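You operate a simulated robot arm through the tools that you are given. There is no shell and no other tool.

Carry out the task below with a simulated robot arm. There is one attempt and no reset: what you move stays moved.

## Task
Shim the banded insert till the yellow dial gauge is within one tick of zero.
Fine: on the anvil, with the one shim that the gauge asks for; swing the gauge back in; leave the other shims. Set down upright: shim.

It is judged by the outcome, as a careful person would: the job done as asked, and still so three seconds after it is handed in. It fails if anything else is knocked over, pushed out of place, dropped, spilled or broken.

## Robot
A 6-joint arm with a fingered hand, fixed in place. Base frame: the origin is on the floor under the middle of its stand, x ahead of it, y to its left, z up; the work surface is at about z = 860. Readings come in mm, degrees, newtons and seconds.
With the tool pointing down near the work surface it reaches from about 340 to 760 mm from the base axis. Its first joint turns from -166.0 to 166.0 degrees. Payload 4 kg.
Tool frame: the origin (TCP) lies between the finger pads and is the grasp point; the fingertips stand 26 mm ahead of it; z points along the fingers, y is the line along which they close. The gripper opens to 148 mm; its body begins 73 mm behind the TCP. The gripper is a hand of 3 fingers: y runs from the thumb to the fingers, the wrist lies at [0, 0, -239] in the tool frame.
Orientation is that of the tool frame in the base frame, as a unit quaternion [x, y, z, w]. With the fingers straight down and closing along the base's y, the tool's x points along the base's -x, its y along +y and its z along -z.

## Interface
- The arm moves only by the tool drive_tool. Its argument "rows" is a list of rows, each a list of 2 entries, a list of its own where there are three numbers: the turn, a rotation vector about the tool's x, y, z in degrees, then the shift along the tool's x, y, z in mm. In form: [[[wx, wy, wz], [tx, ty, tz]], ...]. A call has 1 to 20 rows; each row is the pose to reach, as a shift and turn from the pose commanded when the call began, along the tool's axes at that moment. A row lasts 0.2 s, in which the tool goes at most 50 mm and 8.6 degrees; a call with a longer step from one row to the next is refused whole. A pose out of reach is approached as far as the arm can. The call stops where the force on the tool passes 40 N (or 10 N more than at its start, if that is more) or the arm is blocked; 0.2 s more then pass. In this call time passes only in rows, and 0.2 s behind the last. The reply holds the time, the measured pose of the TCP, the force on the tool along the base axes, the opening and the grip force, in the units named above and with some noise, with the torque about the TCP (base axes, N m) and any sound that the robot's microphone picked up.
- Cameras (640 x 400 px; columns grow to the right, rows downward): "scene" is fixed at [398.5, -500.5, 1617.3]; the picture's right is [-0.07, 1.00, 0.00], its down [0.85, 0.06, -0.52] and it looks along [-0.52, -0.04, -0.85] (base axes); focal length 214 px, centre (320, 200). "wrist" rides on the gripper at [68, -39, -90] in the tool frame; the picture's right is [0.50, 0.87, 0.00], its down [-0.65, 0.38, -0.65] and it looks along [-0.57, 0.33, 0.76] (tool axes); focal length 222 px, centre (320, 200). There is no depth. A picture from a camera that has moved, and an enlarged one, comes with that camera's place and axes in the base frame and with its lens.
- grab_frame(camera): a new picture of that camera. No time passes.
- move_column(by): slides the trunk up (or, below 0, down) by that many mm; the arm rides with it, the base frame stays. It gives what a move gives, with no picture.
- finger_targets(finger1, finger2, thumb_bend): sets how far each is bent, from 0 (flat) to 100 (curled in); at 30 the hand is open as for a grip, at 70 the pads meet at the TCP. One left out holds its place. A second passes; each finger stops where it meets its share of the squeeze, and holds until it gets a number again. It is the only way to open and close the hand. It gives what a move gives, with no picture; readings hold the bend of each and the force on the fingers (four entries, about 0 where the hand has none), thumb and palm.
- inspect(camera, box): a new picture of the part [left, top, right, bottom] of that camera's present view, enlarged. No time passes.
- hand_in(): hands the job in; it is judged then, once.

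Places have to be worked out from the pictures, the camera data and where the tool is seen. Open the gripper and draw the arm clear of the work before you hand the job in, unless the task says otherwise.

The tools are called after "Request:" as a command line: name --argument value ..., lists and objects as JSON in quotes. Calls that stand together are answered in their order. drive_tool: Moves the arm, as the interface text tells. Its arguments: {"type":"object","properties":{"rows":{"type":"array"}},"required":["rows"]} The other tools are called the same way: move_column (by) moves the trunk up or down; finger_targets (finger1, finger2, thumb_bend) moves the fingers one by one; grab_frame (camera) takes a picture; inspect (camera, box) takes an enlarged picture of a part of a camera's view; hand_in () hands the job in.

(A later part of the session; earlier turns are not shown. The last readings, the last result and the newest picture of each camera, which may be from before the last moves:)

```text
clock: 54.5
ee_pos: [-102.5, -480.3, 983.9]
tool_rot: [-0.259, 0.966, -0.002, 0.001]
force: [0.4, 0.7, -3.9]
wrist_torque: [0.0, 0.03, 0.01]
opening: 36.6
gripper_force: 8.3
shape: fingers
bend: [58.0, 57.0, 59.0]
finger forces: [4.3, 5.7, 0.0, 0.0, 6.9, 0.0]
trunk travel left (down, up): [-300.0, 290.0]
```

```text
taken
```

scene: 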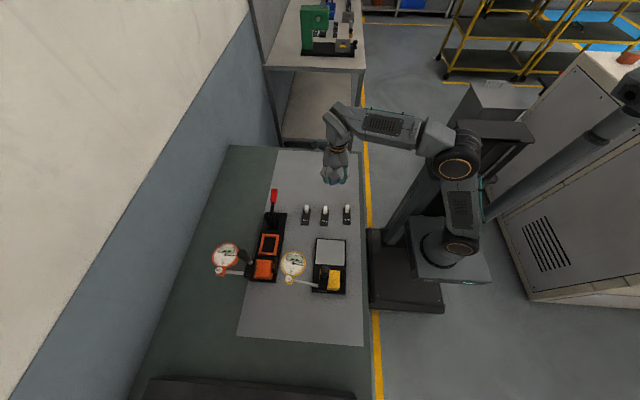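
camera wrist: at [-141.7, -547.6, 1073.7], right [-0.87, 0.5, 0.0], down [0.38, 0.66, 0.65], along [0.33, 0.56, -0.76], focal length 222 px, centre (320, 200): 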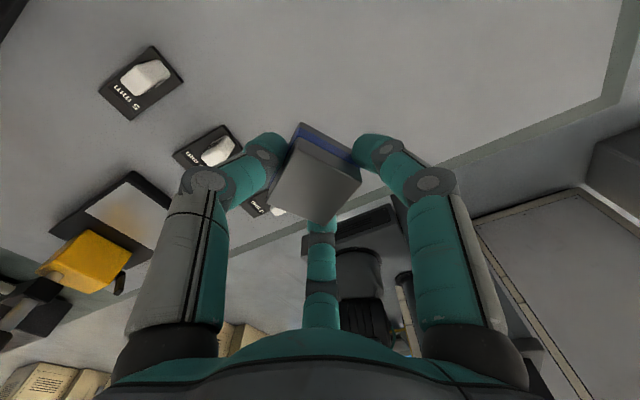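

The insert is over free table at (-102, -480). I lower it in decreasing steps toward the table (z 860; expected contact at TCP z ≈ 892).

Request:
drive_tool --rows '[[[0, 0, 0], [0, 0, 20]], [[0, 0, 0], [0, 0, 40]], [[0, 0, 0], [0, 0, 60]], [[0, 0, 0], [0, 0, 74]], [[0, 0, 0], [0, 0, 82]], [[0, 0, 0], [0, 0, 85]]]'

Request:
inspect --camera "scene" --box '[290, 130, 390, 230]'

```text
clock: 55.9
ee_pos: [-101.8, -482.8, 899.3]
tool_rot: [-0.258, 0.966, 0.0, 0.001]
force: [-0.5, -0.4, -4.4]
wrist_torque: [0.03, 0.01, -0.01]
opening: 36.8
gripper_force: 7.7
shape: fingers
bend: [58.0, 57.0, 59.0]
finger forces: [4.4, 5.4, 0.0, 0.0, 6.7, 0.1]
trunk travel left (down, up): [-300.0, 290.0]
```

```text
4.00 times, centred on (340, 180) of scene
camera zoom: at [398.5, -500.5, 1617.3], right [-0.07, 1.0, 0.0], down [0.85, 0.06, -0.52], along [-0.52, -0.04, -0.85], focal length 858 px, centre (240, 280)
```

zoom: 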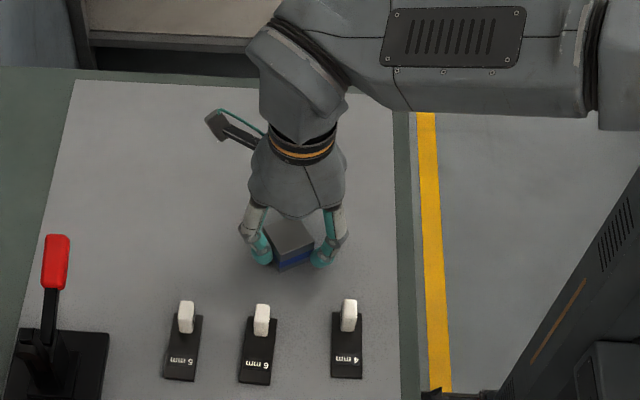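

Now at TCP z 899 still hanging free. I inch down in 1 mm steps, watching for the weight to come off.

Request:
drive_tool --rows '[[[0, 0, 0], [0, 0, 1]], [[0, 0, 0], [0, 0, 2]], [[0, 0, 0], [0, 0, 3]], [[0, 0, 0], [0, 0, 4]], [[0, 0, 0], [0, 0, 5]]]'

```text
clock: 57.1
ee_pos: [-101.6, -482.8, 895.6]
tool_rot: [-0.258, 0.966, -0.003, -0.001]
force: [1.2, -3.6, 12.2]
wrist_torque: [-0.17, -0.09, 0.0]
opening: 35.6
gripper_force: 9.7
shape: fingers
bend: [58.0, 57.0, 60.0]
finger forces: [4.9, 5.2, 0.1, 0.0, 9.8, 0.0]
trunk travel left (down, up): [-300.0, 290.0]
```

The insert touched the table at TCP z ≈ 896 (12 N up). I ease back 1 mm and release it.

Request:
drive_tool --rows '[[[0, 0, 0], [0, 0, -1]], [[0, 0, 0], [0, 0, -1.2]]]'

Request:
finger_targets --finger1 52 --finger2 52 --thumb_bend 52

Request:
finger_targets --finger1 42 --finger2 42 --thumb_bend 42

Request:
grab_frame --camera "wrist"

```text
clock: 57.7
ee_pos: [-101.1, -481.1, 896.2]
tool_rot: [-0.259, 0.966, -0.002, 0.001]
force: [1.6, -3.1, 7.1]
wrist_torque: [-0.19, -0.07, -0.04]
opening: 35.6
gripper_force: 9.7
shape: fingers
bend: [58.0, 57.0, 60.0]
finger forces: [4.5, 5.1, 0.0, 0.0, 9.5, 0.0]
trunk travel left (down, up): [-300.0, 290.0]
```

```text
clock: 58.7
ee_pos: [-100.8, -481.4, 896.6]
tool_rot: [-0.26, 0.966, -0.001, 0.0]
force: [0.2, -0.8, 0.8]
wrist_torque: [0.0, 0.02, 0.01]
opening: 55.0
gripper_force: 0.1
shape: fingers
bend: [52.0, 52.0, 52.0]
finger forces: [0.0, 0.0, 0.1, 0.0, 0.1, 0.1]
trunk travel left (down, up): [-300.0, 290.0]
```

```text
clock: 59.7
ee_pos: [-100.8, -481.3, 896.2]
tool_rot: [-0.259, 0.966, -0.001, 0.0]
force: [0.3, -0.3, 0.5]
wrist_torque: [-0.03, 0.01, 0.02]
opening: 87.9
gripper_force: 0.1
shape: fingers
bend: [42.0, 42.0, 42.0]
finger forces: [0.0, 0.0, 0.0, 0.1, 0.0, 0.1]
trunk travel left (down, up): [-300.0, 290.0]
```

```text
taken
camera wrist: at [-140.2, -548.9, 986.0], right [-0.87, 0.5, 0.0], down [0.38, 0.66, 0.65], along [0.33, 0.56, -0.76], focal length 222 px, centre (320, 200)
```

wrist: 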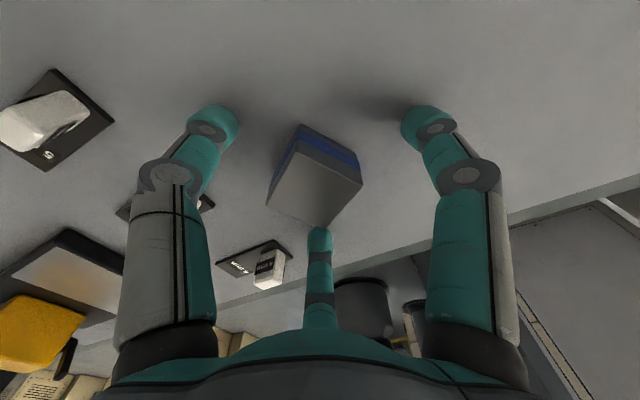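

The insert stands upright on the table. I rise straight up, then go over the 4 mm shim's tab with the hand back at yaw 0.

Request:
drive_tool --rows '[[[0, 0, 0], [0, 0, -15]], [[0, 0, 0], [0, 0, -45]], [[0, 0, 0], [0, 0, -80]], [[0, 0, 0], [0, 0, -105]], [[0, 0, 6], [-21, 2, -110]], [[0, 0, 12], [-42, 4, -110]], [[0, 0, 18], [-63, 6, -110]], [[0, 0, 24], [-84, 8, -110]], [[0, 0, 30], [-104, 9.5, -110]]]'

Request:
grab_frame --camera "wrist"

Request:
inspect --camera "scene" --box '[290, 130, 390, 230]'

```text
clock: 61.7
ee_pos: [-15.9, -420.5, 1006.7]
tool_rot: [0.001, 1.0, -0.001, 0.001]
force: [0.0, -0.3, 0.0]
wrist_torque: [0.01, -0.01, 0.01]
opening: 88.0
gripper_force: 0.0
shape: fingers
bend: [42.0, 42.0, 42.0]
finger forces: [0.1, 0.0, 0.0, 0.0, 0.1, 0.0]
trunk travel left (down, up): [-300.0, 290.0]
```

```text
taken
camera wrist: at [-83.6, -459.3, 1096.2], right [-0.5, 0.87, 0.0], down [0.65, 0.38, 0.65], along [0.57, 0.32, -0.76], focal length 222 px, centre (320, 200)
```

wrist: 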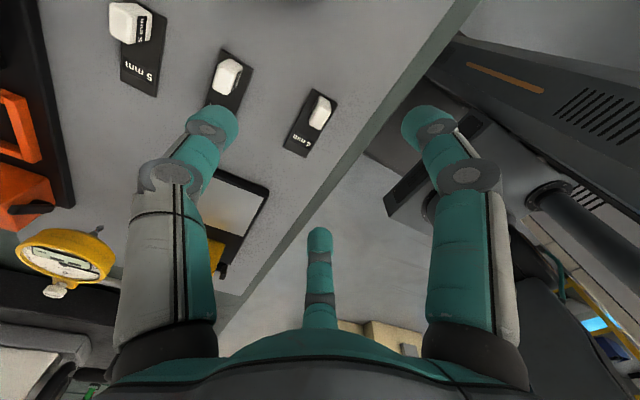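

```text
4.00 times, centred on (340, 180) of scene
camera zoom: at [398.5, -500.5, 1617.3], right [-0.07, 1.0, 0.0], down [0.85, 0.06, -0.52], along [-0.52, -0.04, -0.85], focal length 858 px, centre (240, 280)
```

zoom: 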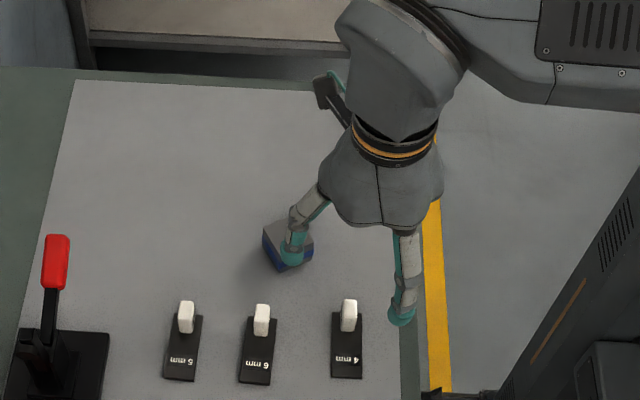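

I zoom on the 4 mm shim's tab from here for exact alignment.

Request:
inspect --camera "wrist" --box '[270, 80, 350, 165]'

```text
4.71 times, centred on (310, 122) of wrist
camera zoom: at [-83.6, -459.3, 1096.2], right [-0.5, 0.87, 0.0], down [0.65, 0.38, 0.65], along [0.57, 0.32, -0.76], focal length 1045 px, centre (367, 565)
```

zoom: 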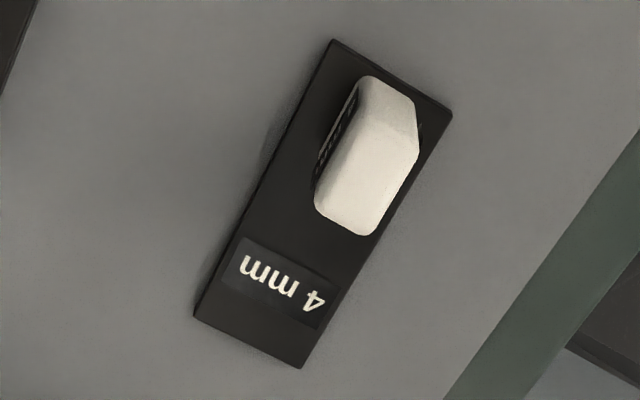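

The tab's centre is at (-18, -422), top near z 895; the plate spans x -28.6…42.4, y -435.6…-406.7. I pre-close the fingers to 52 so the thumb stays clear of the 6 mm shim, then descend over the tab.

Request:
finger_targets --finger1 52 --finger2 52 --thumb_bend 52

Request:
drive_tool --rows '[[[0, 0, 0], [2, -1.2, 20]], [[0, 0, 0], [2, -1.2, 45]], [[0, 0, 0], [2, -1.2, 70]], [[0, 0, 0], [2, -1.2, 80]]]'

Request:
grab_frame --camera "wrist"

Request:
inspect --camera "scene" --box '[310, 180, 390, 240]'

```text
clock: 62.7
ee_pos: [-16.2, -420.5, 1007.9]
tool_rot: [-0.001, 1.0, -0.002, 0.001]
force: [0.2, -0.4, 0.2]
wrist_torque: [-0.01, 0.0, 0.01]
opening: 56.0
gripper_force: 0.1
shape: fingers
bend: [52.0, 52.0, 52.0]
finger forces: [0.0, 0.1, 0.0, 0.0, 0.0, 0.1]
trunk travel left (down, up): [-300.0, 290.0]
```

```text
clock: 63.7
ee_pos: [-19.0, -423.6, 925.3]
tool_rot: [0.0, 1.0, -0.001, 0.001]
force: [-0.3, 0.3, 0.6]
wrist_torque: [-0.04, 0.04, 0.0]
opening: 56.0
gripper_force: 0.1
shape: fingers
bend: [52.0, 52.0, 52.0]
finger forces: [0.1, 0.1, 0.0, 0.0, 0.1, 0.0]
trunk travel left (down, up): [-300.0, 290.0]
```

```text
taken
camera wrist: at [-85.6, -461.6, 1015.9], right [-0.5, 0.87, 0.0], down [0.65, 0.38, 0.65], along [0.57, 0.32, -0.76], focal length 222 px, centre (320, 200)
```

wrist: 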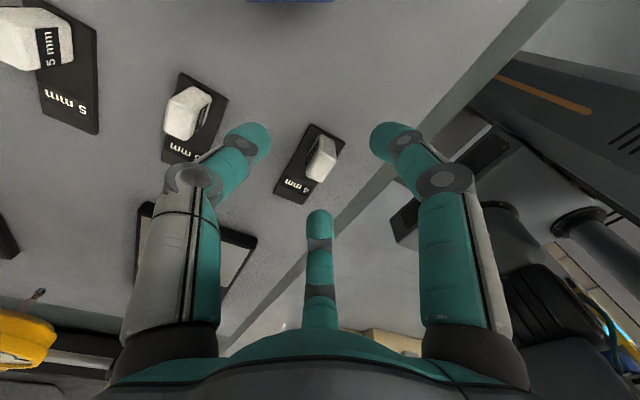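

```text
6.67 times, centred on (350, 210) of scene
camera zoom: at [398.5, -500.5, 1617.3], right [-0.07, 1.0, 0.0], down [0.85, 0.06, -0.52], along [-0.52, -0.04, -0.85], focal length 1430 px, centre (120, 133)
```

zoom: 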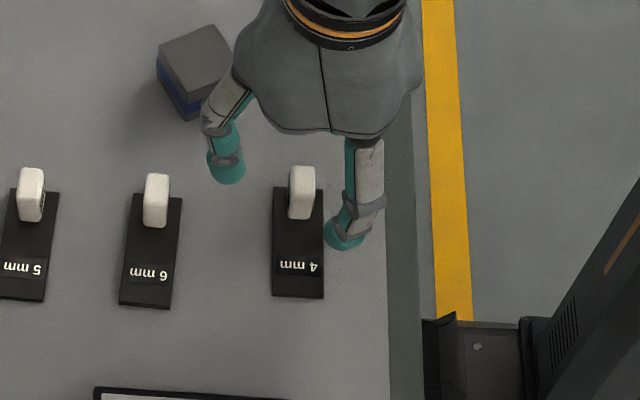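

I check the tab against the TCP in a zoom at this height.

Request:
inspect --camera "wrist" --box '[270, 110, 360, 210]'

```text
4.00 times, centred on (315, 160) of wrist
camera zoom: at [-85.6, -461.6, 1015.9], right [-0.5, 0.87, 0.0], down [0.65, 0.38, 0.65], along [0.57, 0.32, -0.76], focal length 888 px, centre (340, 360)
```

zoom: 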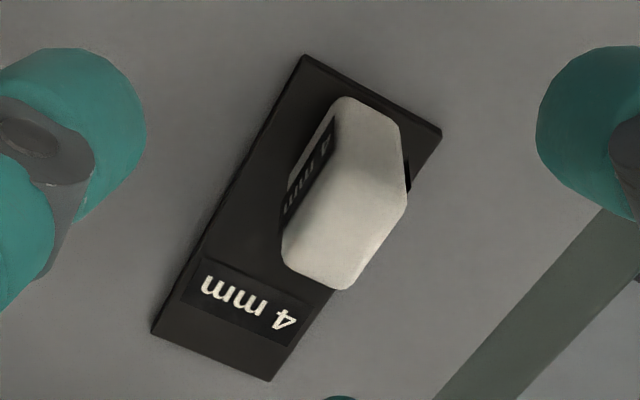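

The tab is within about 2 mm of the hand's centre. I descend the remaining 32 mm around it with a 1 mm correction.

Request:
drive_tool --rows '[[[0, 0, 0], [1, 0, 10]], [[0, 0, 0], [1, 0, 20]], [[0, 0, 0], [1, 0, 27]], [[0, 0, 0], [1, 0, 32]]]'

Request:
grab_frame --camera "wrist"

```text
clock: 64.7
ee_pos: [-19.7, -424.5, 893.0]
tool_rot: [0.0, 1.0, -0.002, 0.001]
force: [0.6, 0.3, 11.8]
wrist_torque: [0.31, 0.1, -0.01]
opening: 56.0
gripper_force: 5.7
shape: fingers
bend: [52.0, 52.0, 52.0]
finger forces: [7.1, 4.6, 0.1, 0.1, 0.1, 0.0]
trunk travel left (down, up): [-300.0, 290.0]
```

```text
taken
camera wrist: at [-86.5, -461.6, 984.1], right [-0.5, 0.87, -0.01], down [0.65, 0.38, 0.65], along [0.57, 0.32, -0.76], focal length 222 px, centre (320, 200)
```

wrist: 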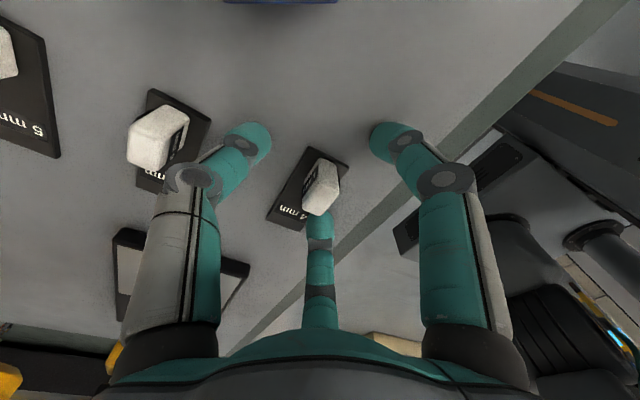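

Fingers 1 and 2 are touching down (about 12 N total), so the tips reach lower than expected at this bend. I raise 6 mm before closing.

Request:
drive_tool --rows '[[[0, 0, 0], [0, 0, -3]], [[0, 0, 0], [0, 0, -6]]]'

Request:
inspect --camera "wrist" --box '[210, 100, 430, 240]'

Request:
inspect --camera "scene" --box '[310, 180, 390, 240]'

```text
clock: 65.3
ee_pos: [-18.1, -422.2, 898.2]
tool_rot: [0.0, 1.0, -0.002, 0.0]
force: [0.2, 0.0, 0.3]
wrist_torque: [-0.01, -0.02, -0.02]
opening: 55.5
gripper_force: 0.0
shape: fingers
bend: [52.0, 52.0, 52.0]
finger forces: [0.0, 0.1, 0.0, 0.0, 0.1, 0.0]
trunk travel left (down, up): [-300.0, 290.0]
```

```text
2.86 times, centred on (320, 170) of wrist
camera zoom: at [-85.8, -461.1, 989.2], right [-0.5, 0.87, 0.0], down [0.65, 0.38, 0.65], along [0.57, 0.33, -0.76], focal length 635 px, centre (320, 286)
```

zoom: 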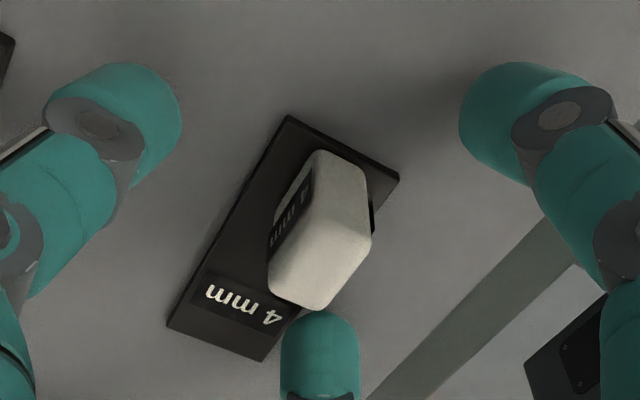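

```text
6.67 times, centred on (350, 210) of scene
camera zoom: at [398.5, -500.5, 1617.3], right [-0.07, 1.0, 0.0], down [0.85, 0.06, -0.52], along [-0.52, -0.04, -0.85], focal length 1430 px, centre (120, 133)
```

zoom: 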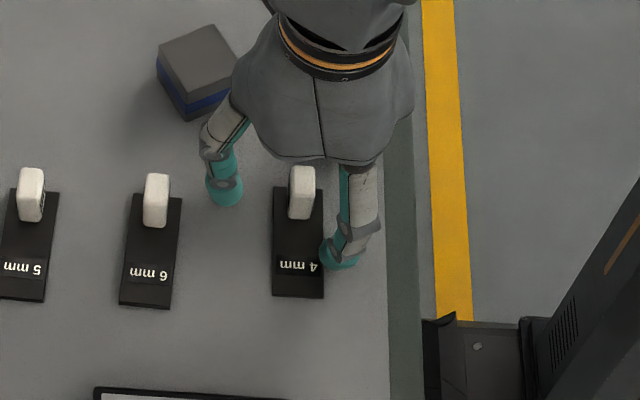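

No contact now at z 898, and the tab is centred. I close onto it.

Request:
finger_targets --finger1 60 --finger2 60 --thumb_bend 60

Request:
finger_targets --finger1 72 --finger2 72 --thumb_bend 72

Request:
grab_frame --camera "wrist"

```text
clock: 66.3
ee_pos: [-18.3, -421.3, 901.1]
tool_rot: [0.0, 1.0, -0.002, 0.001]
force: [-0.2, 0.0, -0.2]
wrist_torque: [0.0, 0.0, -0.02]
opening: 30.4
gripper_force: 0.1
shape: fingers
bend: [60.0, 60.0, 60.0]
finger forces: [0.0, 0.1, 0.0, 0.0, 0.0, 0.1]
trunk travel left (down, up): [-300.0, 290.0]
```

```text
clock: 67.3
ee_pos: [-19.3, -422.8, 899.7]
tool_rot: [0.0, 1.0, -0.002, 0.002]
force: [0.4, 0.6, 0.4]
wrist_torque: [0.02, 0.01, -0.02]
opening: 12.2
gripper_force: 11.0
shape: fingers
bend: [64.0, 64.0, 68.0]
finger forces: [7.4, 7.5, 0.1, 0.0, 7.2, 0.0]
trunk travel left (down, up): [-300.0, 290.0]
```

```text
taken
camera wrist: at [-85.8, -461.1, 989.4], right [-0.5, 0.87, 0.0], down [0.65, 0.38, 0.65], along [0.57, 0.32, -0.76], focal length 222 px, centre (320, 200)
```

wrist: 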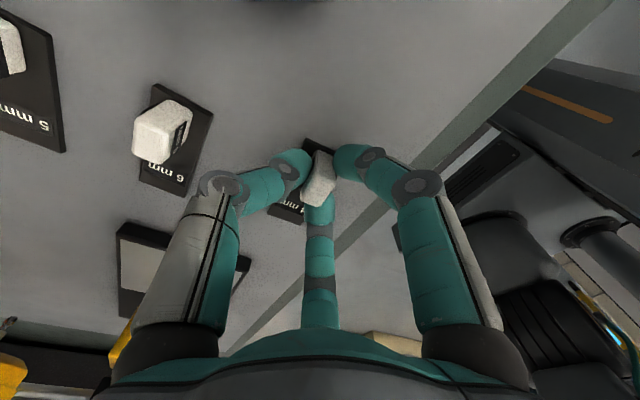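

The tab is held evenly (about 7 N per finger). I lift slowly and check.

Request:
drive_tool --rows '[[[0, 0, 0], [0, 0, -3]], [[0, 0, 0], [0, 0, -8]], [[0, 0, 0], [0, 0, -16]], [[0, 0, 0], [0, 0, -30]]]'

Request:
grab_frame --camera "wrist"

Request:
inspect --camera "scene" --box '[310, 180, 390, 240]'

```text
clock: 68.3
ee_pos: [-18.5, -423.1, 930.6]
tool_rot: [0.0, 1.0, -0.001, 0.0]
force: [1.0, 0.5, -0.6]
wrist_torque: [0.03, 0.01, 0.01]
opening: 12.3
gripper_force: 10.8
shape: fingers
bend: [64.0, 64.0, 68.0]
finger forces: [7.5, 7.4, 0.1, 0.0, 7.3, 0.0]
trunk travel left (down, up): [-300.0, 290.0]
```

```text
taken
camera wrist: at [-85.9, -460.7, 1019.5], right [-0.5, 0.87, 0.0], down [0.65, 0.38, 0.65], along [0.57, 0.33, -0.76], focal length 222 px, centre (320, 200)
```

wrist: 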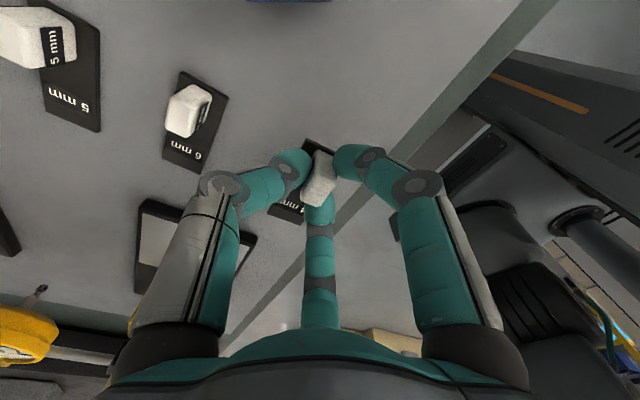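

```text
6.67 times, centred on (350, 210) of scene
camera zoom: at [398.5, -500.5, 1617.3], right [-0.07, 1.0, 0.0], down [0.85, 0.06, -0.52], along [-0.52, -0.04, -0.85], focal length 1430 px, centre (120, 133)
```

zoom: 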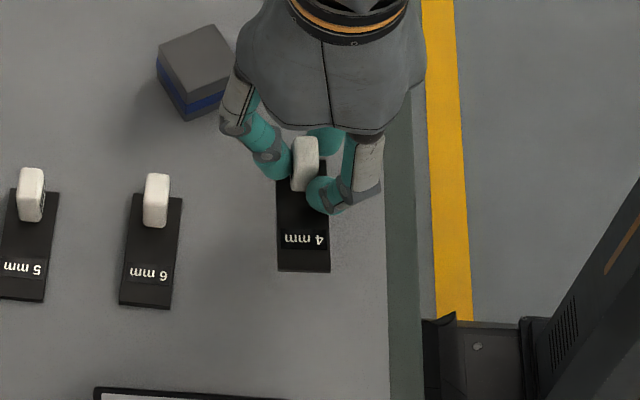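

The shim is lifted level. I carry it over the anvil, aiming for plate x 117–188, y centre -480 (TCP about (127, -481)).

Request:
drive_tool --rows '[[[0, 0, 0], [0, 0, -15]], [[0, 0, 0], [0, 0, -30]], [[0, 0, 0], [-18, -7, -30]], [[0, 0, 0], [-36, -14, -30]], [[0, 0, 0], [-55, -22, -30]], [[0, 0, 0], [-73, -29, -30]], [[0, 0, 0], [-91, -36, -30]], [[0, 0, 0], [-110, -44, -30]], [[0, 0, 0], [-128, -51, -30]], [[0, 0, 0], [-145, -58, -30]]]'

Request:
grab_frame --camera "wrist"

Request:
inspect --camera "scene" --box '[300, 210, 380, 290]'

```text
clock: 70.5
ee_pos: [126.5, -479.5, 960.3]
tool_rot: [-0.001, 1.0, -0.003, 0.0]
force: [0.0, 0.0, -0.5]
wrist_torque: [-0.03, 0.03, 0.0]
opening: 12.1
gripper_force: 10.7
shape: fingers
bend: [64.0, 64.0, 68.0]
finger forces: [7.4, 7.3, 0.0, 0.0, 7.3, 0.0]
trunk travel left (down, up): [-300.0, 290.0]
```

```text
taken
camera wrist: at [59.4, -518.2, 1050.3], right [-0.5, 0.87, 0.0], down [0.65, 0.38, 0.65], along [0.57, 0.32, -0.76], focal length 222 px, centre (320, 200)
```

wrist: 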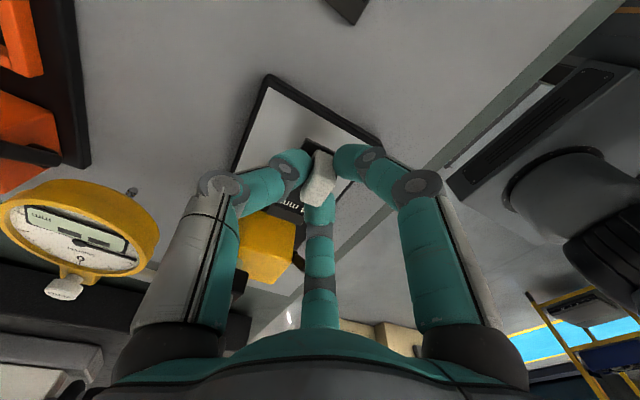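

```text
5.00 times, centred on (340, 250) of scene
camera zoom: at [398.5, -500.5, 1617.3], right [-0.07, 1.0, 0.0], down [0.85, 0.06, -0.52], along [-0.52, -0.04, -0.85], focal length 1072 px, centre (220, -50)
```

zoom: 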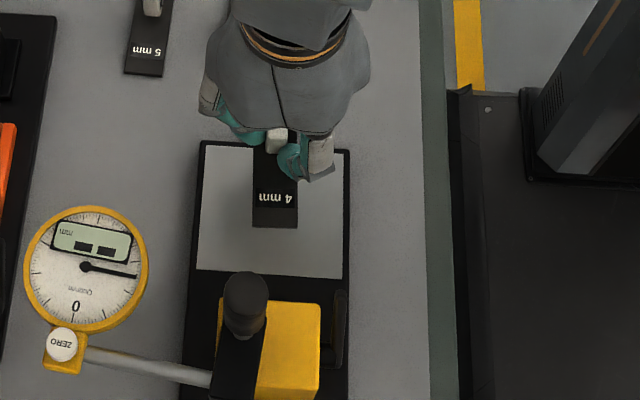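

The shim hangs over the anvil as planned. I lower to just above it and then inch down until contact (expected near TCP z 917).

Request:
drive_tool --rows '[[[0, 0, 0], [-0.5, -0.5, 12]], [[0, 0, 0], [-0.5, -0.5, 24]], [[0, 0, 0], [-0.5, -0.5, 33]], [[0, 0, 0], [-0.5, -0.5, 37]]]'

Request:
drive_tool --rows '[[[0, 0, 0], [0, 0, 1]], [[0, 0, 0], [0, 0, 2]], [[0, 0, 0], [0, 0, 3]], [[0, 0, 0], [0, 0, 4]]]'

```text
clock: 71.5
ee_pos: [126.8, -480.0, 921.8]
tool_rot: [0.0, 1.0, -0.002, 0.001]
force: [-0.1, 0.0, -2.6]
wrist_torque: [0.01, 0.01, -0.02]
opening: 12.0
gripper_force: 11.2
shape: fingers
bend: [64.0, 64.0, 68.0]
finger forces: [7.4, 7.3, 0.0, 0.0, 7.3, 0.1]
trunk travel left (down, up): [-300.0, 290.0]
```

```text
clock: 72.5
ee_pos: [126.8, -482.9, 919.2]
tool_rot: [0.0, 1.0, -0.002, 0.002]
force: [-0.6, 0.1, -1.2]
wrist_torque: [0.01, 0.05, -0.02]
opening: 12.1
gripper_force: 10.6
shape: fingers
bend: [64.0, 64.0, 68.0]
finger forces: [7.3, 7.3, 0.1, 0.0, 7.4, 0.0]
trunk travel left (down, up): [-300.0, 290.0]
```

No contact yet at z 919. I continue in 0.7 mm steps.

Request:
drive_tool --rows '[[[0, 0, 0], [0, 0, 0.7]], [[0, 0, 0], [0, 0, 1.4]], [[0, 0, 0], [0, 0, 2.1]]]'

Request:
inspect --camera "scene" --box '[300, 210, 380, 290]'

```text
clock: 73.3
ee_pos: [126.5, -481.2, 918.9]
tool_rot: [0.0, 1.0, -0.002, 0.001]
force: [0.3, -0.5, -0.2]
wrist_torque: [-0.01, 0.05, 0.01]
opening: 12.3
gripper_force: 10.9
shape: fingers
bend: [64.0, 64.0, 68.0]
finger forces: [7.4, 7.2, 0.1, 0.0, 7.3, 0.0]
trunk travel left (down, up): [-300.0, 290.0]
```

```text
5.00 times, centred on (340, 250) of scene
camera zoom: at [398.5, -500.5, 1617.3], right [-0.07, 1.0, 0.0], down [0.85, 0.06, -0.52], along [-0.52, -0.04, -0.85], focal length 1072 px, centre (220, -50)
```

zoom: 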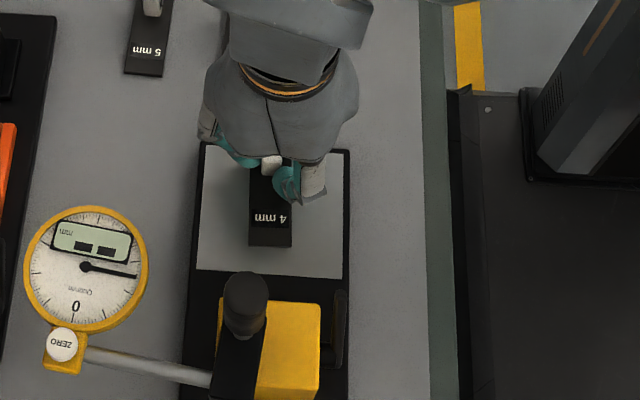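

Slight torque but no clear load. I continue in small steps.

Request:
drive_tool --rows '[[[0, 0, 0], [0, 0, 0.7]], [[0, 0, 0], [0, 0, 1.4]], [[0, 0, 0], [0, 0, 2.1]]]'

```text
clock: 74.1
ee_pos: [127.7, -481.4, 915.9]
tool_rot: [0.0, 1.0, -0.002, 0.002]
force: [0.6, -0.6, 0.0]
wrist_torque: [0.01, 0.01, -0.01]
opening: 12.2
gripper_force: 10.9
shape: fingers
bend: [64.0, 64.0, 68.0]
finger forces: [7.4, 7.2, 0.0, 0.1, 7.3, 0.0]
trunk travel left (down, up): [-300.0, 290.0]
```

Request:
drive_tool --rows '[[[0, 0, 0], [0, 0, 0.7]], [[0, 0, 0], [0, 0, 1.4]], [[0, 0, 0], [0, 0, 2.1]], [[0, 0, 0], [0, 0, 2.8]]]'

Request:
inspect --camera "wrist" --box '[240, 80, 400, 230]'

```text
clock: 75.1
ee_pos: [127.9, -481.1, 912.4]
tool_rot: [0.0, 1.0, -0.002, 0.001]
force: [0.2, -0.9, 8.6]
wrist_torque: [0.02, -0.01, 0.0]
opening: 12.1
gripper_force: 12.9
shape: fingers
bend: [64.0, 64.0, 68.0]
finger forces: [8.6, 8.7, 0.0, 0.1, 9.4, 0.0]
trunk travel left (down, up): [-300.0, 290.0]
```

```text
2.67 times, centred on (320, 155) of wrist
camera zoom: at [59.5, -519.5, 1003.2], right [-0.5, 0.87, -0.01], down [0.65, 0.38, 0.65], along [0.57, 0.32, -0.76], focal length 592 px, centre (320, 320)
```

zoom: 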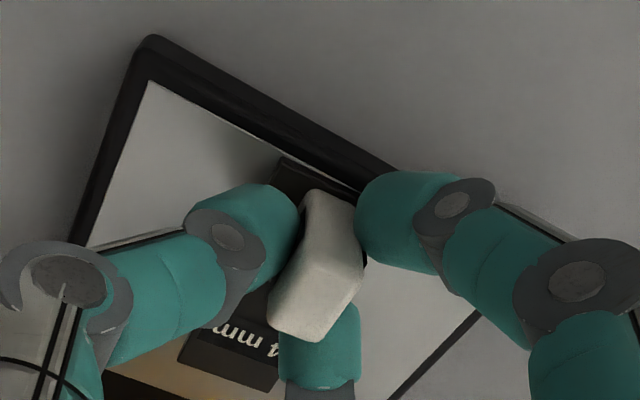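

The shim is seated (8.6 N upward, no torque), but its -x end is right at the anvil's edge. I lift 3 mm, shift it 4 mm toward +x and set it down again.

Request:
drive_tool --rows '[[[0, 0, 0], [0, 0, -2]], [[0, 0, 0], [0, 0, -4]], [[0, 0, 0], [-2, 0, -4]], [[0, 0, 0], [-4, 0, -4]], [[0, 0, 0], [-4, 0, -3]], [[0, 0, 0], [-4, 0, -2]], [[0, 0, 0], [-4, 0, -1]], [[0, 0, 0], [-4, 0, -0.3]]]'

Request:
inspect --camera "wrist" --box '[240, 80, 400, 230]'

```text
clock: 76.9
ee_pos: [130.7, -478.9, 914.1]
tool_rot: [0.0, 1.0, -0.001, 0.001]
force: [1.0, 0.1, 4.0]
wrist_torque: [0.02, -0.02, 0.01]
opening: 12.3
gripper_force: 11.7
shape: fingers
bend: [64.0, 64.0, 68.0]
finger forces: [8.2, 8.5, 0.0, 0.1, 7.6, 0.1]
trunk travel left (down, up): [-300.0, 290.0]
```

```text
2.67 times, centred on (320, 155) of wrist
camera zoom: at [63.4, -518.9, 1003.6], right [-0.5, 0.87, 0.0], down [0.65, 0.38, 0.65], along [0.57, 0.32, -0.76], focal length 592 px, centre (320, 320)
```

zoom: 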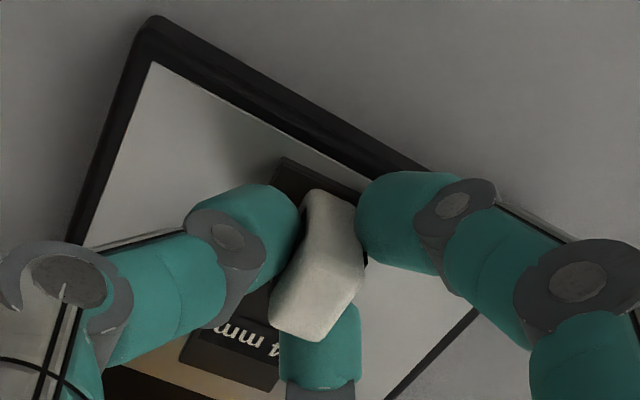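

The shim now lies fully on the anvil and is seated (4 N). I open the fingers to release the tab.

Request:
finger_targets --finger1 58 --finger2 58 --thumb_bend 58

Request:
finger_targets --finger1 50 --finger2 50 --thumb_bend 50

Request:
inspect --camera "wrist" --box '[220, 60, 420, 240]'

```text
clock: 77.9
ee_pos: [130.5, -481.0, 913.6]
tool_rot: [0.0, 1.0, -0.001, 0.001]
force: [-0.1, -0.4, 2.1]
wrist_torque: [0.03, -0.01, -0.01]
opening: 38.4
gripper_force: 1.0
shape: fingers
bend: [57.0, 58.0, 57.0]
finger forces: [0.0, 1.5, 0.0, 0.0, 0.0, 0.0]
trunk travel left (down, up): [-300.0, 290.0]
```

```text
clock: 78.9
ee_pos: [130.8, -481.2, 912.7]
tool_rot: [0.0, 1.0, -0.001, 0.0]
force: [0.0, -0.4, 0.7]
wrist_torque: [0.03, 0.0, 0.0]
opening: 61.9
gripper_force: 0.0
shape: fingers
bend: [50.0, 50.0, 50.0]
finger forces: [0.0, 0.0, 0.0, 0.1, 0.0, 0.0]
trunk travel left (down, up): [-300.0, 290.0]
```

```text
2.22 times, centred on (320, 150) of wrist
camera zoom: at [63.3, -519.2, 1003.1], right [-0.5, 0.87, 0.0], down [0.65, 0.38, 0.65], along [0.57, 0.32, -0.76], focal length 494 px, centre (320, 311)
```

zoom: 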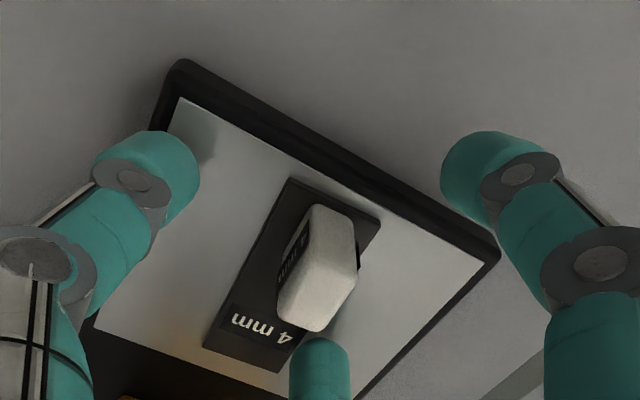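

The 4 mm shim lies flat on the anvil with its tab up at the -x end. I rise and return to the parked insert at (-101, -481) with yaw 30.

Request:
drive_tool --rows '[[[0, 0, 0], [0, 0, -15]], [[0, 0, 0], [0, 0, -40]], [[0, 0, 0], [0, 0, -70]], [[0, 0, 0], [0, 0, -95]], [[0, 0, -4], [28, 0, -95]], [[0, 0, -8], [57, 0, -95]], [[0, 0, -12], [86, 0, -95]], [[0, 0, -16], [115, 0, -95]], [[0, 0, -20], [144, 0, -95]], [[0, 0, -24], [173, 0, -95]], [[0, 0, -28], [202, 0, -95]], [[0, 0, -30], [231.5, 0, -95]]]'

Request:
finger_targets --finger1 42 --finger2 42 --thumb_bend 42

Request:
grab_frame --camera "wrist"

Request:
inspect --camera "scene" --box '[290, 180, 390, 290]'

```text
clock: 81.5
ee_pos: [-100.9, -482.4, 1007.9]
tool_rot: [-0.26, 0.966, -0.002, 0.0]
force: [0.2, 0.5, 0.2]
wrist_torque: [0.0, 0.0, -0.02]
opening: 62.0
gripper_force: 0.0
shape: fingers
bend: [50.0, 50.0, 50.0]
finger forces: [0.0, 0.0, 0.0, 0.0, 0.0, 0.1]
trunk travel left (down, up): [-300.0, 290.0]
```

```text
clock: 82.5
ee_pos: [-99.8, -481.9, 1008.6]
tool_rot: [-0.259, 0.966, -0.002, 0.001]
force: [-0.5, 0.2, 0.3]
wrist_torque: [-0.02, -0.02, -0.01]
opening: 87.8
gripper_force: 0.1
shape: fingers
bend: [42.0, 42.0, 42.0]
finger forces: [0.1, 0.1, 0.0, 0.0, 0.0, 0.0]
trunk travel left (down, up): [-300.0, 290.0]
```

```text
taken
camera wrist: at [-139.1, -548.1, 1098.0], right [-0.87, 0.5, 0.0], down [0.38, 0.66, 0.65], along [0.33, 0.56, -0.76], focal length 222 px, centre (320, 200)
```

wrist: 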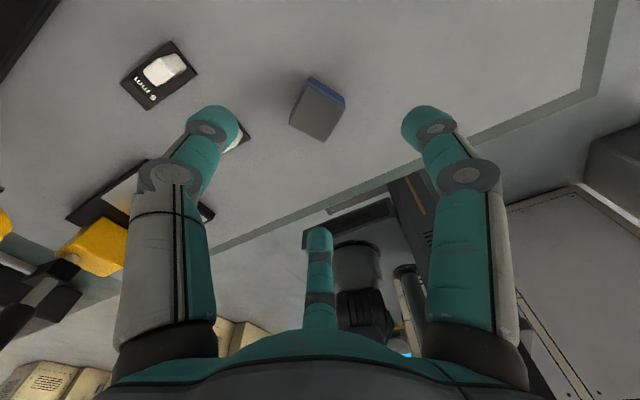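

```text
3.64 times, centred on (340, 235) of scene
camera zoom: at [398.5, -500.5, 1617.3], right [-0.07, 1.0, 0.0], down [0.85, 0.06, -0.52], along [-0.52, -0.04, -0.85], focal length 780 px, centre (247, 73)
```

zoom: 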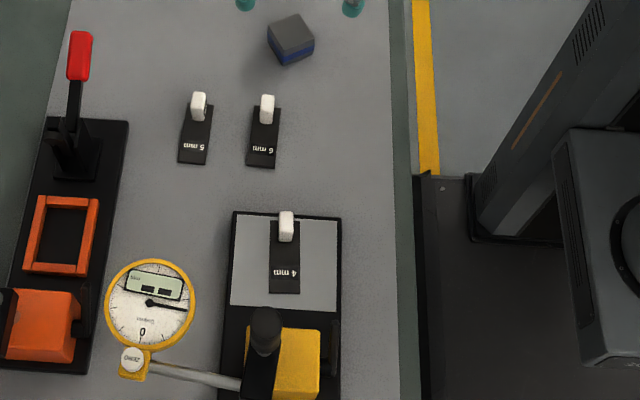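

The shim is well placed on the anvil and the other two shims are untouched. I descend back onto the insert to TCP z ≈ 899.

Request:
drive_tool --rows '[[[0, 0, 0], [0, 0, 30]], [[0, 0, 0], [0, 0, 60]], [[0, 0, 0], [0, 0, 85]], [[0, 0, 0], [0, 0, 100]], [[0, 0, 0], [0, 0, 109]]]'

Request:
inspect --camera "wrist" --box '[200, 90, 440, 260]'

```text
clock: 83.7
ee_pos: [-102.1, -480.8, 898.5]
tool_rot: [-0.259, 0.966, -0.002, 0.001]
force: [-0.4, 0.2, 0.0]
wrist_torque: [0.01, -0.02, 0.0]
opening: 88.3
gripper_force: 0.1
shape: fingers
bend: [42.0, 42.0, 42.0]
finger forces: [0.0, 0.0, 0.1, 0.0, 0.0, 0.2]
trunk travel left (down, up): [-300.0, 290.0]
```

```text
2.35 times, centred on (320, 175) of wrist
camera zoom: at [-140.4, -548.4, 988.7], right [-0.87, 0.5, 0.0], down [0.38, 0.66, 0.65], along [0.33, 0.56, -0.76], focal length 523 px, centre (320, 259)
```

zoom: 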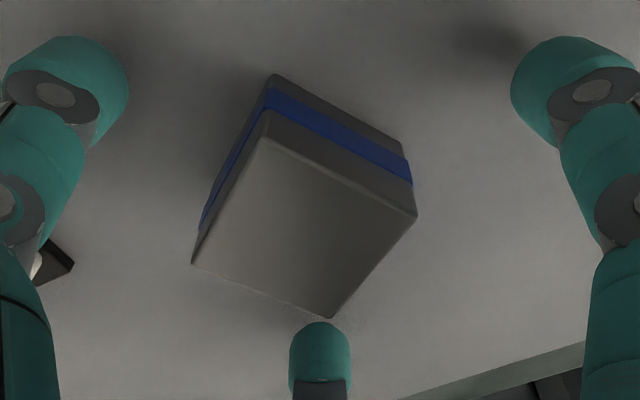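

The insert is well inside the fingers. I close onto it again in two steps.

Request:
finger_targets --finger1 52 --finger2 52 --thumb_bend 52

Request:
finger_targets --finger1 65 --finger2 65 --thumb_bend 65

Request:
inspect --camera "wrist" --box '[200, 90, 440, 260]'

```text
clock: 84.7
ee_pos: [-101.6, -480.7, 899.6]
tool_rot: [-0.259, 0.966, -0.002, 0.001]
force: [-0.1, 0.3, -0.5]
wrist_torque: [-0.01, 0.02, 0.01]
opening: 56.0
gripper_force: 0.0
shape: fingers
bend: [52.0, 52.0, 52.0]
finger forces: [0.1, 0.0, 0.1, 0.1, 0.0, 0.0]
trunk travel left (down, up): [-300.0, 290.0]
```

```text
clock: 85.7
ee_pos: [-99.7, -480.3, 898.8]
tool_rot: [-0.259, 0.966, -0.002, 0.0]
force: [0.3, -0.1, -0.3]
wrist_torque: [-0.04, -0.06, 0.02]
opening: 35.5
gripper_force: 10.0
shape: fingers
bend: [58.0, 57.0, 60.0]
finger forces: [5.1, 5.6, 0.0, 0.1, 8.0, 0.0]
trunk travel left (down, up): [-300.0, 290.0]
```

```text
2.35 times, centred on (320, 175) of wrist
camera zoom: at [-140.3, -548.5, 988.9], right [-0.87, 0.5, 0.0], down [0.38, 0.66, 0.65], along [0.33, 0.56, -0.76], focal length 523 px, centre (320, 259)
```

zoom: 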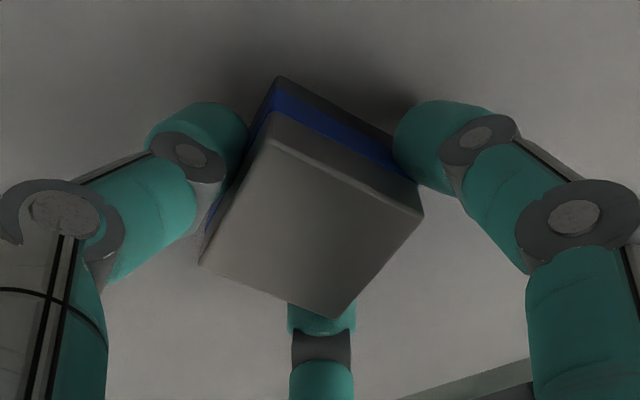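

The insert is gripped. I lift it, checking that it follows.

Request:
drive_tool --rows '[[[0, 0, 0], [0, 0, -3]], [[0, 0, 0], [0, 0, -8]], [[0, 0, 0], [0, 0, -18]], [[0, 0, 0], [0, 0, -36]], [[0, 0, 0], [0, 0, -56]], [[0, 0, 0], [0, 0, -76]], [[0, 0, 0], [0, 0, -90]]]'

Request:
inspect --camera "wrist" --box '[200, 90, 440, 260]'

```text
clock: 87.3
ee_pos: [-101.1, -482.8, 989.0]
tool_rot: [-0.259, 0.966, -0.002, 0.001]
force: [0.5, 0.7, -4.1]
wrist_torque: [0.03, -0.02, 0.03]
opening: 35.1
gripper_force: 8.4
shape: fingers
bend: [58.0, 57.0, 60.0]
finger forces: [5.1, 5.1, 0.1, 0.0, 6.9, 0.0]
trunk travel left (down, up): [-300.0, 290.0]
```

```text
2.35 times, centred on (320, 175) of wrist
camera zoom: at [-140.7, -549.2, 1078.7], right [-0.87, 0.5, 0.0], down [0.38, 0.66, 0.65], along [0.33, 0.56, -0.76], focal length 523 px, centre (320, 259)
```

zoom: 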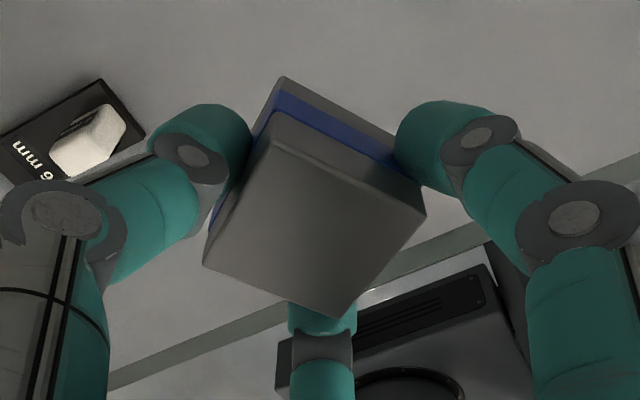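

The insert hangs steadily with unchanged attitude. I carry it back over the anvil, turning to yaw 90.

Request:
drive_tool --rows '[[[0, 0, -4], [-16, -9.5, 0]], [[0, 0, -8], [-33, -19, 0]], [[0, 0, -12], [-50, -29, 0]], [[0, 0, -16], [-67, -38.5, 0]], [[0, 0, -20], [-84, -48.5, 0]], [[0, 0, -25], [-102, -59, 0]], [[0, 0, -30], [-120, -69, 0]], [[0, 0, -35], [-138, -79.5, 0]], [[0, 0, -40], [-156, -90, 0]], [[0, 0, -45], [-174, -100.5, 0]], [[0, 0, -50], [-192, -111, 0]], [[0, 0, -55], [-210, -121, 0]], [[0, 0, -60], [-227, -131, 0]]]'

Request:
grab_frame --camera "wrist"

Request:
inspect --camera "scene" --box '[300, 210, 380, 290]'

```text
clock: 90.1
ee_pos: [162.2, -480.8, 988.7]
tool_rot: [0.708, -0.707, 0.001, 0.0]
force: [-0.5, 0.3, -3.8]
wrist_torque: [0.01, 0.0, -0.02]
opening: 35.0
gripper_force: 8.8
shape: fingers
bend: [58.0, 57.0, 60.0]
finger forces: [4.9, 5.0, 0.1, 0.0, 6.8, 0.1]
trunk travel left (down, up): [-300.0, 290.0]
```

```text
taken
camera wrist: at [200.8, -546.9, 1079.3], right [-0.87, -0.5, 0.0], down [-0.38, 0.66, 0.65], along [-0.33, 0.56, -0.76], focal length 222 px, centre (320, 200)
```

wrist: 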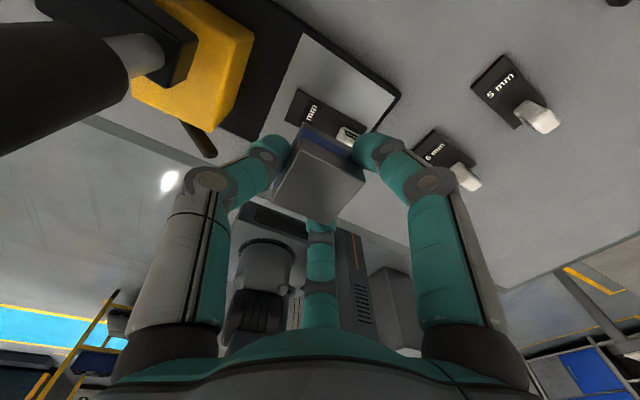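

```text
5.00 times, centred on (340, 250) of scene
camera zoom: at [398.5, -500.5, 1617.3], right [-0.07, 1.0, 0.0], down [0.85, 0.06, -0.52], along [-0.52, -0.04, -0.85], focal length 1072 px, centre (220, -50)
```

zoom: 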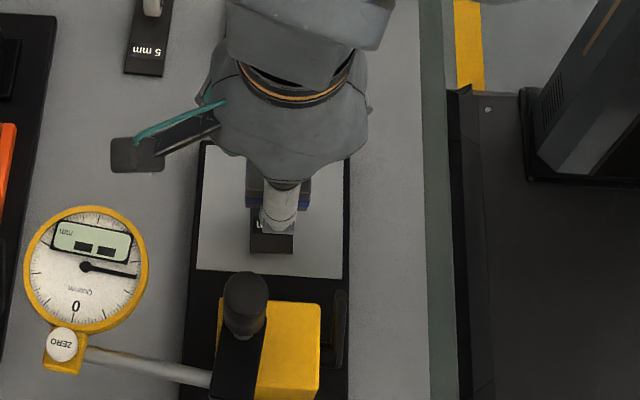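

The insert is over the shim's free end. I lower to TCP z ≈ 953 (bottom just above the tab's height) and check the gap to the tab.

Request:
drive_tool --rows '[[[0, 0, 0], [0, 0, 12]], [[0, 0, 0], [0, 0, 24]], [[0, 0, 0], [0, 0, 35]]]'

Request:
grab_frame --camera "wrist"

Request:
inspect --camera "wrist" --box '[220, 80, 420, 240]'

Request:
inspect --camera "scene" --box '[315, 220, 365, 280]'

```text
clock: 90.9
ee_pos: [162.1, -480.4, 953.0]
tool_rot: [-0.707, 0.707, -0.002, -0.001]
force: [0.1, 0.3, -4.1]
wrist_torque: [-0.03, -0.02, -0.03]
opening: 35.2
gripper_force: 7.7
shape: fingers
bend: [58.0, 57.0, 60.0]
finger forces: [4.8, 5.0, 0.1, 0.0, 6.6, 0.1]
trunk travel left (down, up): [-300.0, 290.0]
```

```text
taken
camera wrist: at [201.1, -547.7, 1043.2], right [-0.87, -0.5, 0.0], down [-0.38, 0.66, 0.65], along [-0.33, 0.56, -0.76], focal length 222 px, centre (320, 200)
```

wrist: 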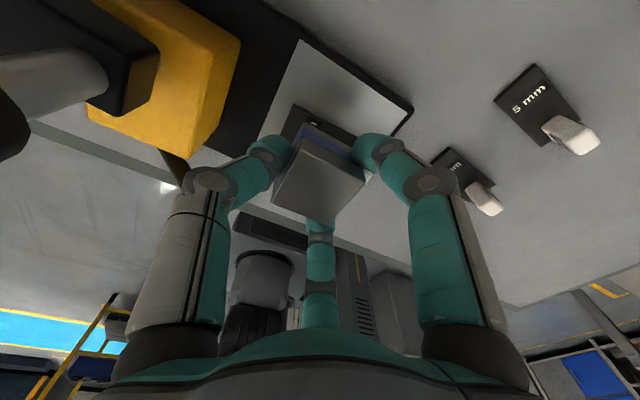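

```text
2.50 times, centred on (320, 160) of wrist
camera zoom: at [201.1, -547.7, 1043.2], right [-0.87, -0.5, 0.0], down [-0.38, 0.66, 0.65], along [-0.33, 0.56, -0.76], focal length 555 px, centre (320, 300)
```

zoom: 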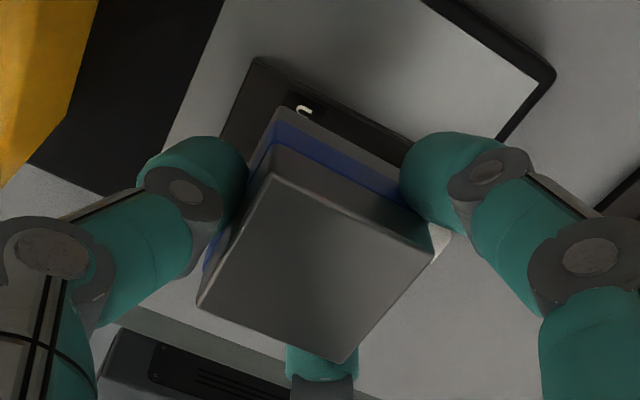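

```text
6.67 times, centred on (340, 250) of scene
camera zoom: at [398.5, -500.5, 1617.3], right [-0.07, 1.0, 0.0], down [0.85, 0.06, -0.52], along [-0.52, -0.04, -0.85], focal length 1430 px, centre (187, -133)
```

zoom: 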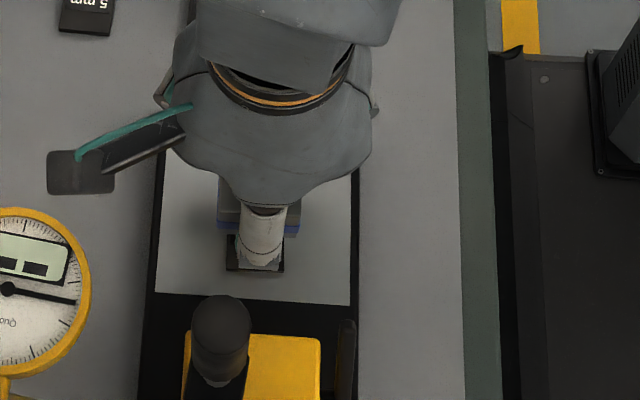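

The insert's outline is x 144–184, y -499…-460, over the plate (ending at x 190), with about 4 mm to the tab. I shift 1 mm toward +x and lower to just above the plate.

Request:
drive_tool --rows '[[[0, 0, 0], [0, -1, 6]], [[0, 0, 0], [0, -1, 13]], [[0, 0, 0], [0, -1, 20]], [[0, 0, 0], [0, -1, 26]], [[0, 0, 0], [0, -1, 30]]]'

Request:
inspect --camera "wrist" --box '[220, 80, 420, 240]'

Request:
inspect --camera "scene" --box '[315, 220, 365, 280]'

```text
clock: 92.1
ee_pos: [162.3, -480.7, 922.6]
tool_rot: [0.708, -0.707, 0.002, 0.001]
force: [0.5, 0.9, -5.1]
wrist_torque: [0.0, 0.02, 0.0]
opening: 35.2
gripper_force: 8.0
shape: fingers
bend: [58.0, 57.0, 60.0]
finger forces: [4.8, 5.0, 0.1, 0.0, 6.6, 0.0]
trunk travel left (down, up): [-300.0, 290.0]
```

```text
2.50 times, centred on (320, 160) of wrist
camera zoom: at [201.9, -548.1, 1013.7], right [-0.87, -0.5, 0.0], down [-0.38, 0.66, 0.65], along [-0.33, 0.56, -0.76], focal length 555 px, centre (320, 300)
```

zoom: 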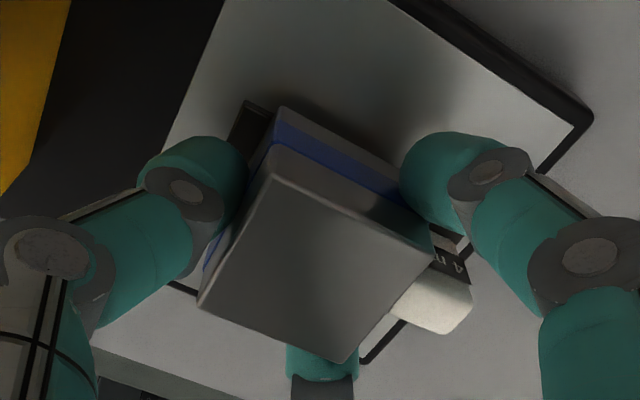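

```text
6.67 times, centred on (340, 250) of scene
camera zoom: at [398.5, -500.5, 1617.3], right [-0.07, 1.0, 0.0], down [0.85, 0.06, -0.52], along [-0.52, -0.04, -0.85], focal length 1430 px, centre (187, -133)
```

zoom: 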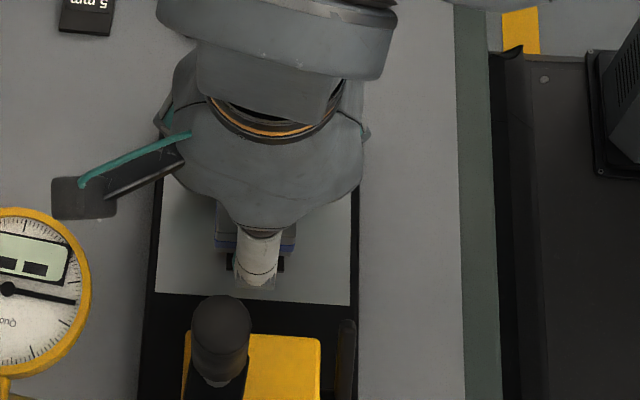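

No contact with the tab. I inch down onto the plate.

Request:
drive_tool --rows '[[[0, 0, 0], [0, 0, 1]], [[0, 0, 0], [0, 0, 2]], [[0, 0, 0], [0, 0, 3]], [[0, 0, 0], [0, 0, 4]]]'

```text
clock: 93.1
ee_pos: [163.6, -480.0, 919.7]
tool_rot: [0.708, -0.707, 0.002, 0.0]
force: [0.3, -0.8, -3.3]
wrist_torque: [-0.01, 0.02, -0.01]
opening: 35.0
gripper_force: 8.2
shape: fingers
bend: [58.0, 57.0, 60.0]
finger forces: [4.8, 5.1, 0.1, 0.1, 6.6, 0.0]
trunk travel left (down, up): [-300.0, 290.0]
```

Request:
drive_tool --rows '[[[0, 0, 0], [0, 0, 0.7]], [[0, 0, 0], [0, 0, 1.4]], [[0, 0, 0], [0, 0, 2.1]], [[0, 0, 0], [0, 0, 2.8]]]'

```text
clock: 94.1
ee_pos: [163.2, -481.3, 918.4]
tool_rot: [0.708, -0.706, 0.003, 0.001]
force: [0.5, 0.1, 8.3]
wrist_torque: [0.0, 0.02, 0.01]
opening: 34.3
gripper_force: 9.1
shape: fingers
bend: [58.0, 57.0, 61.0]
finger forces: [5.6, 5.7, 0.0, 0.1, 7.7, 0.0]
trunk travel left (down, up): [-300.0, 290.0]
```

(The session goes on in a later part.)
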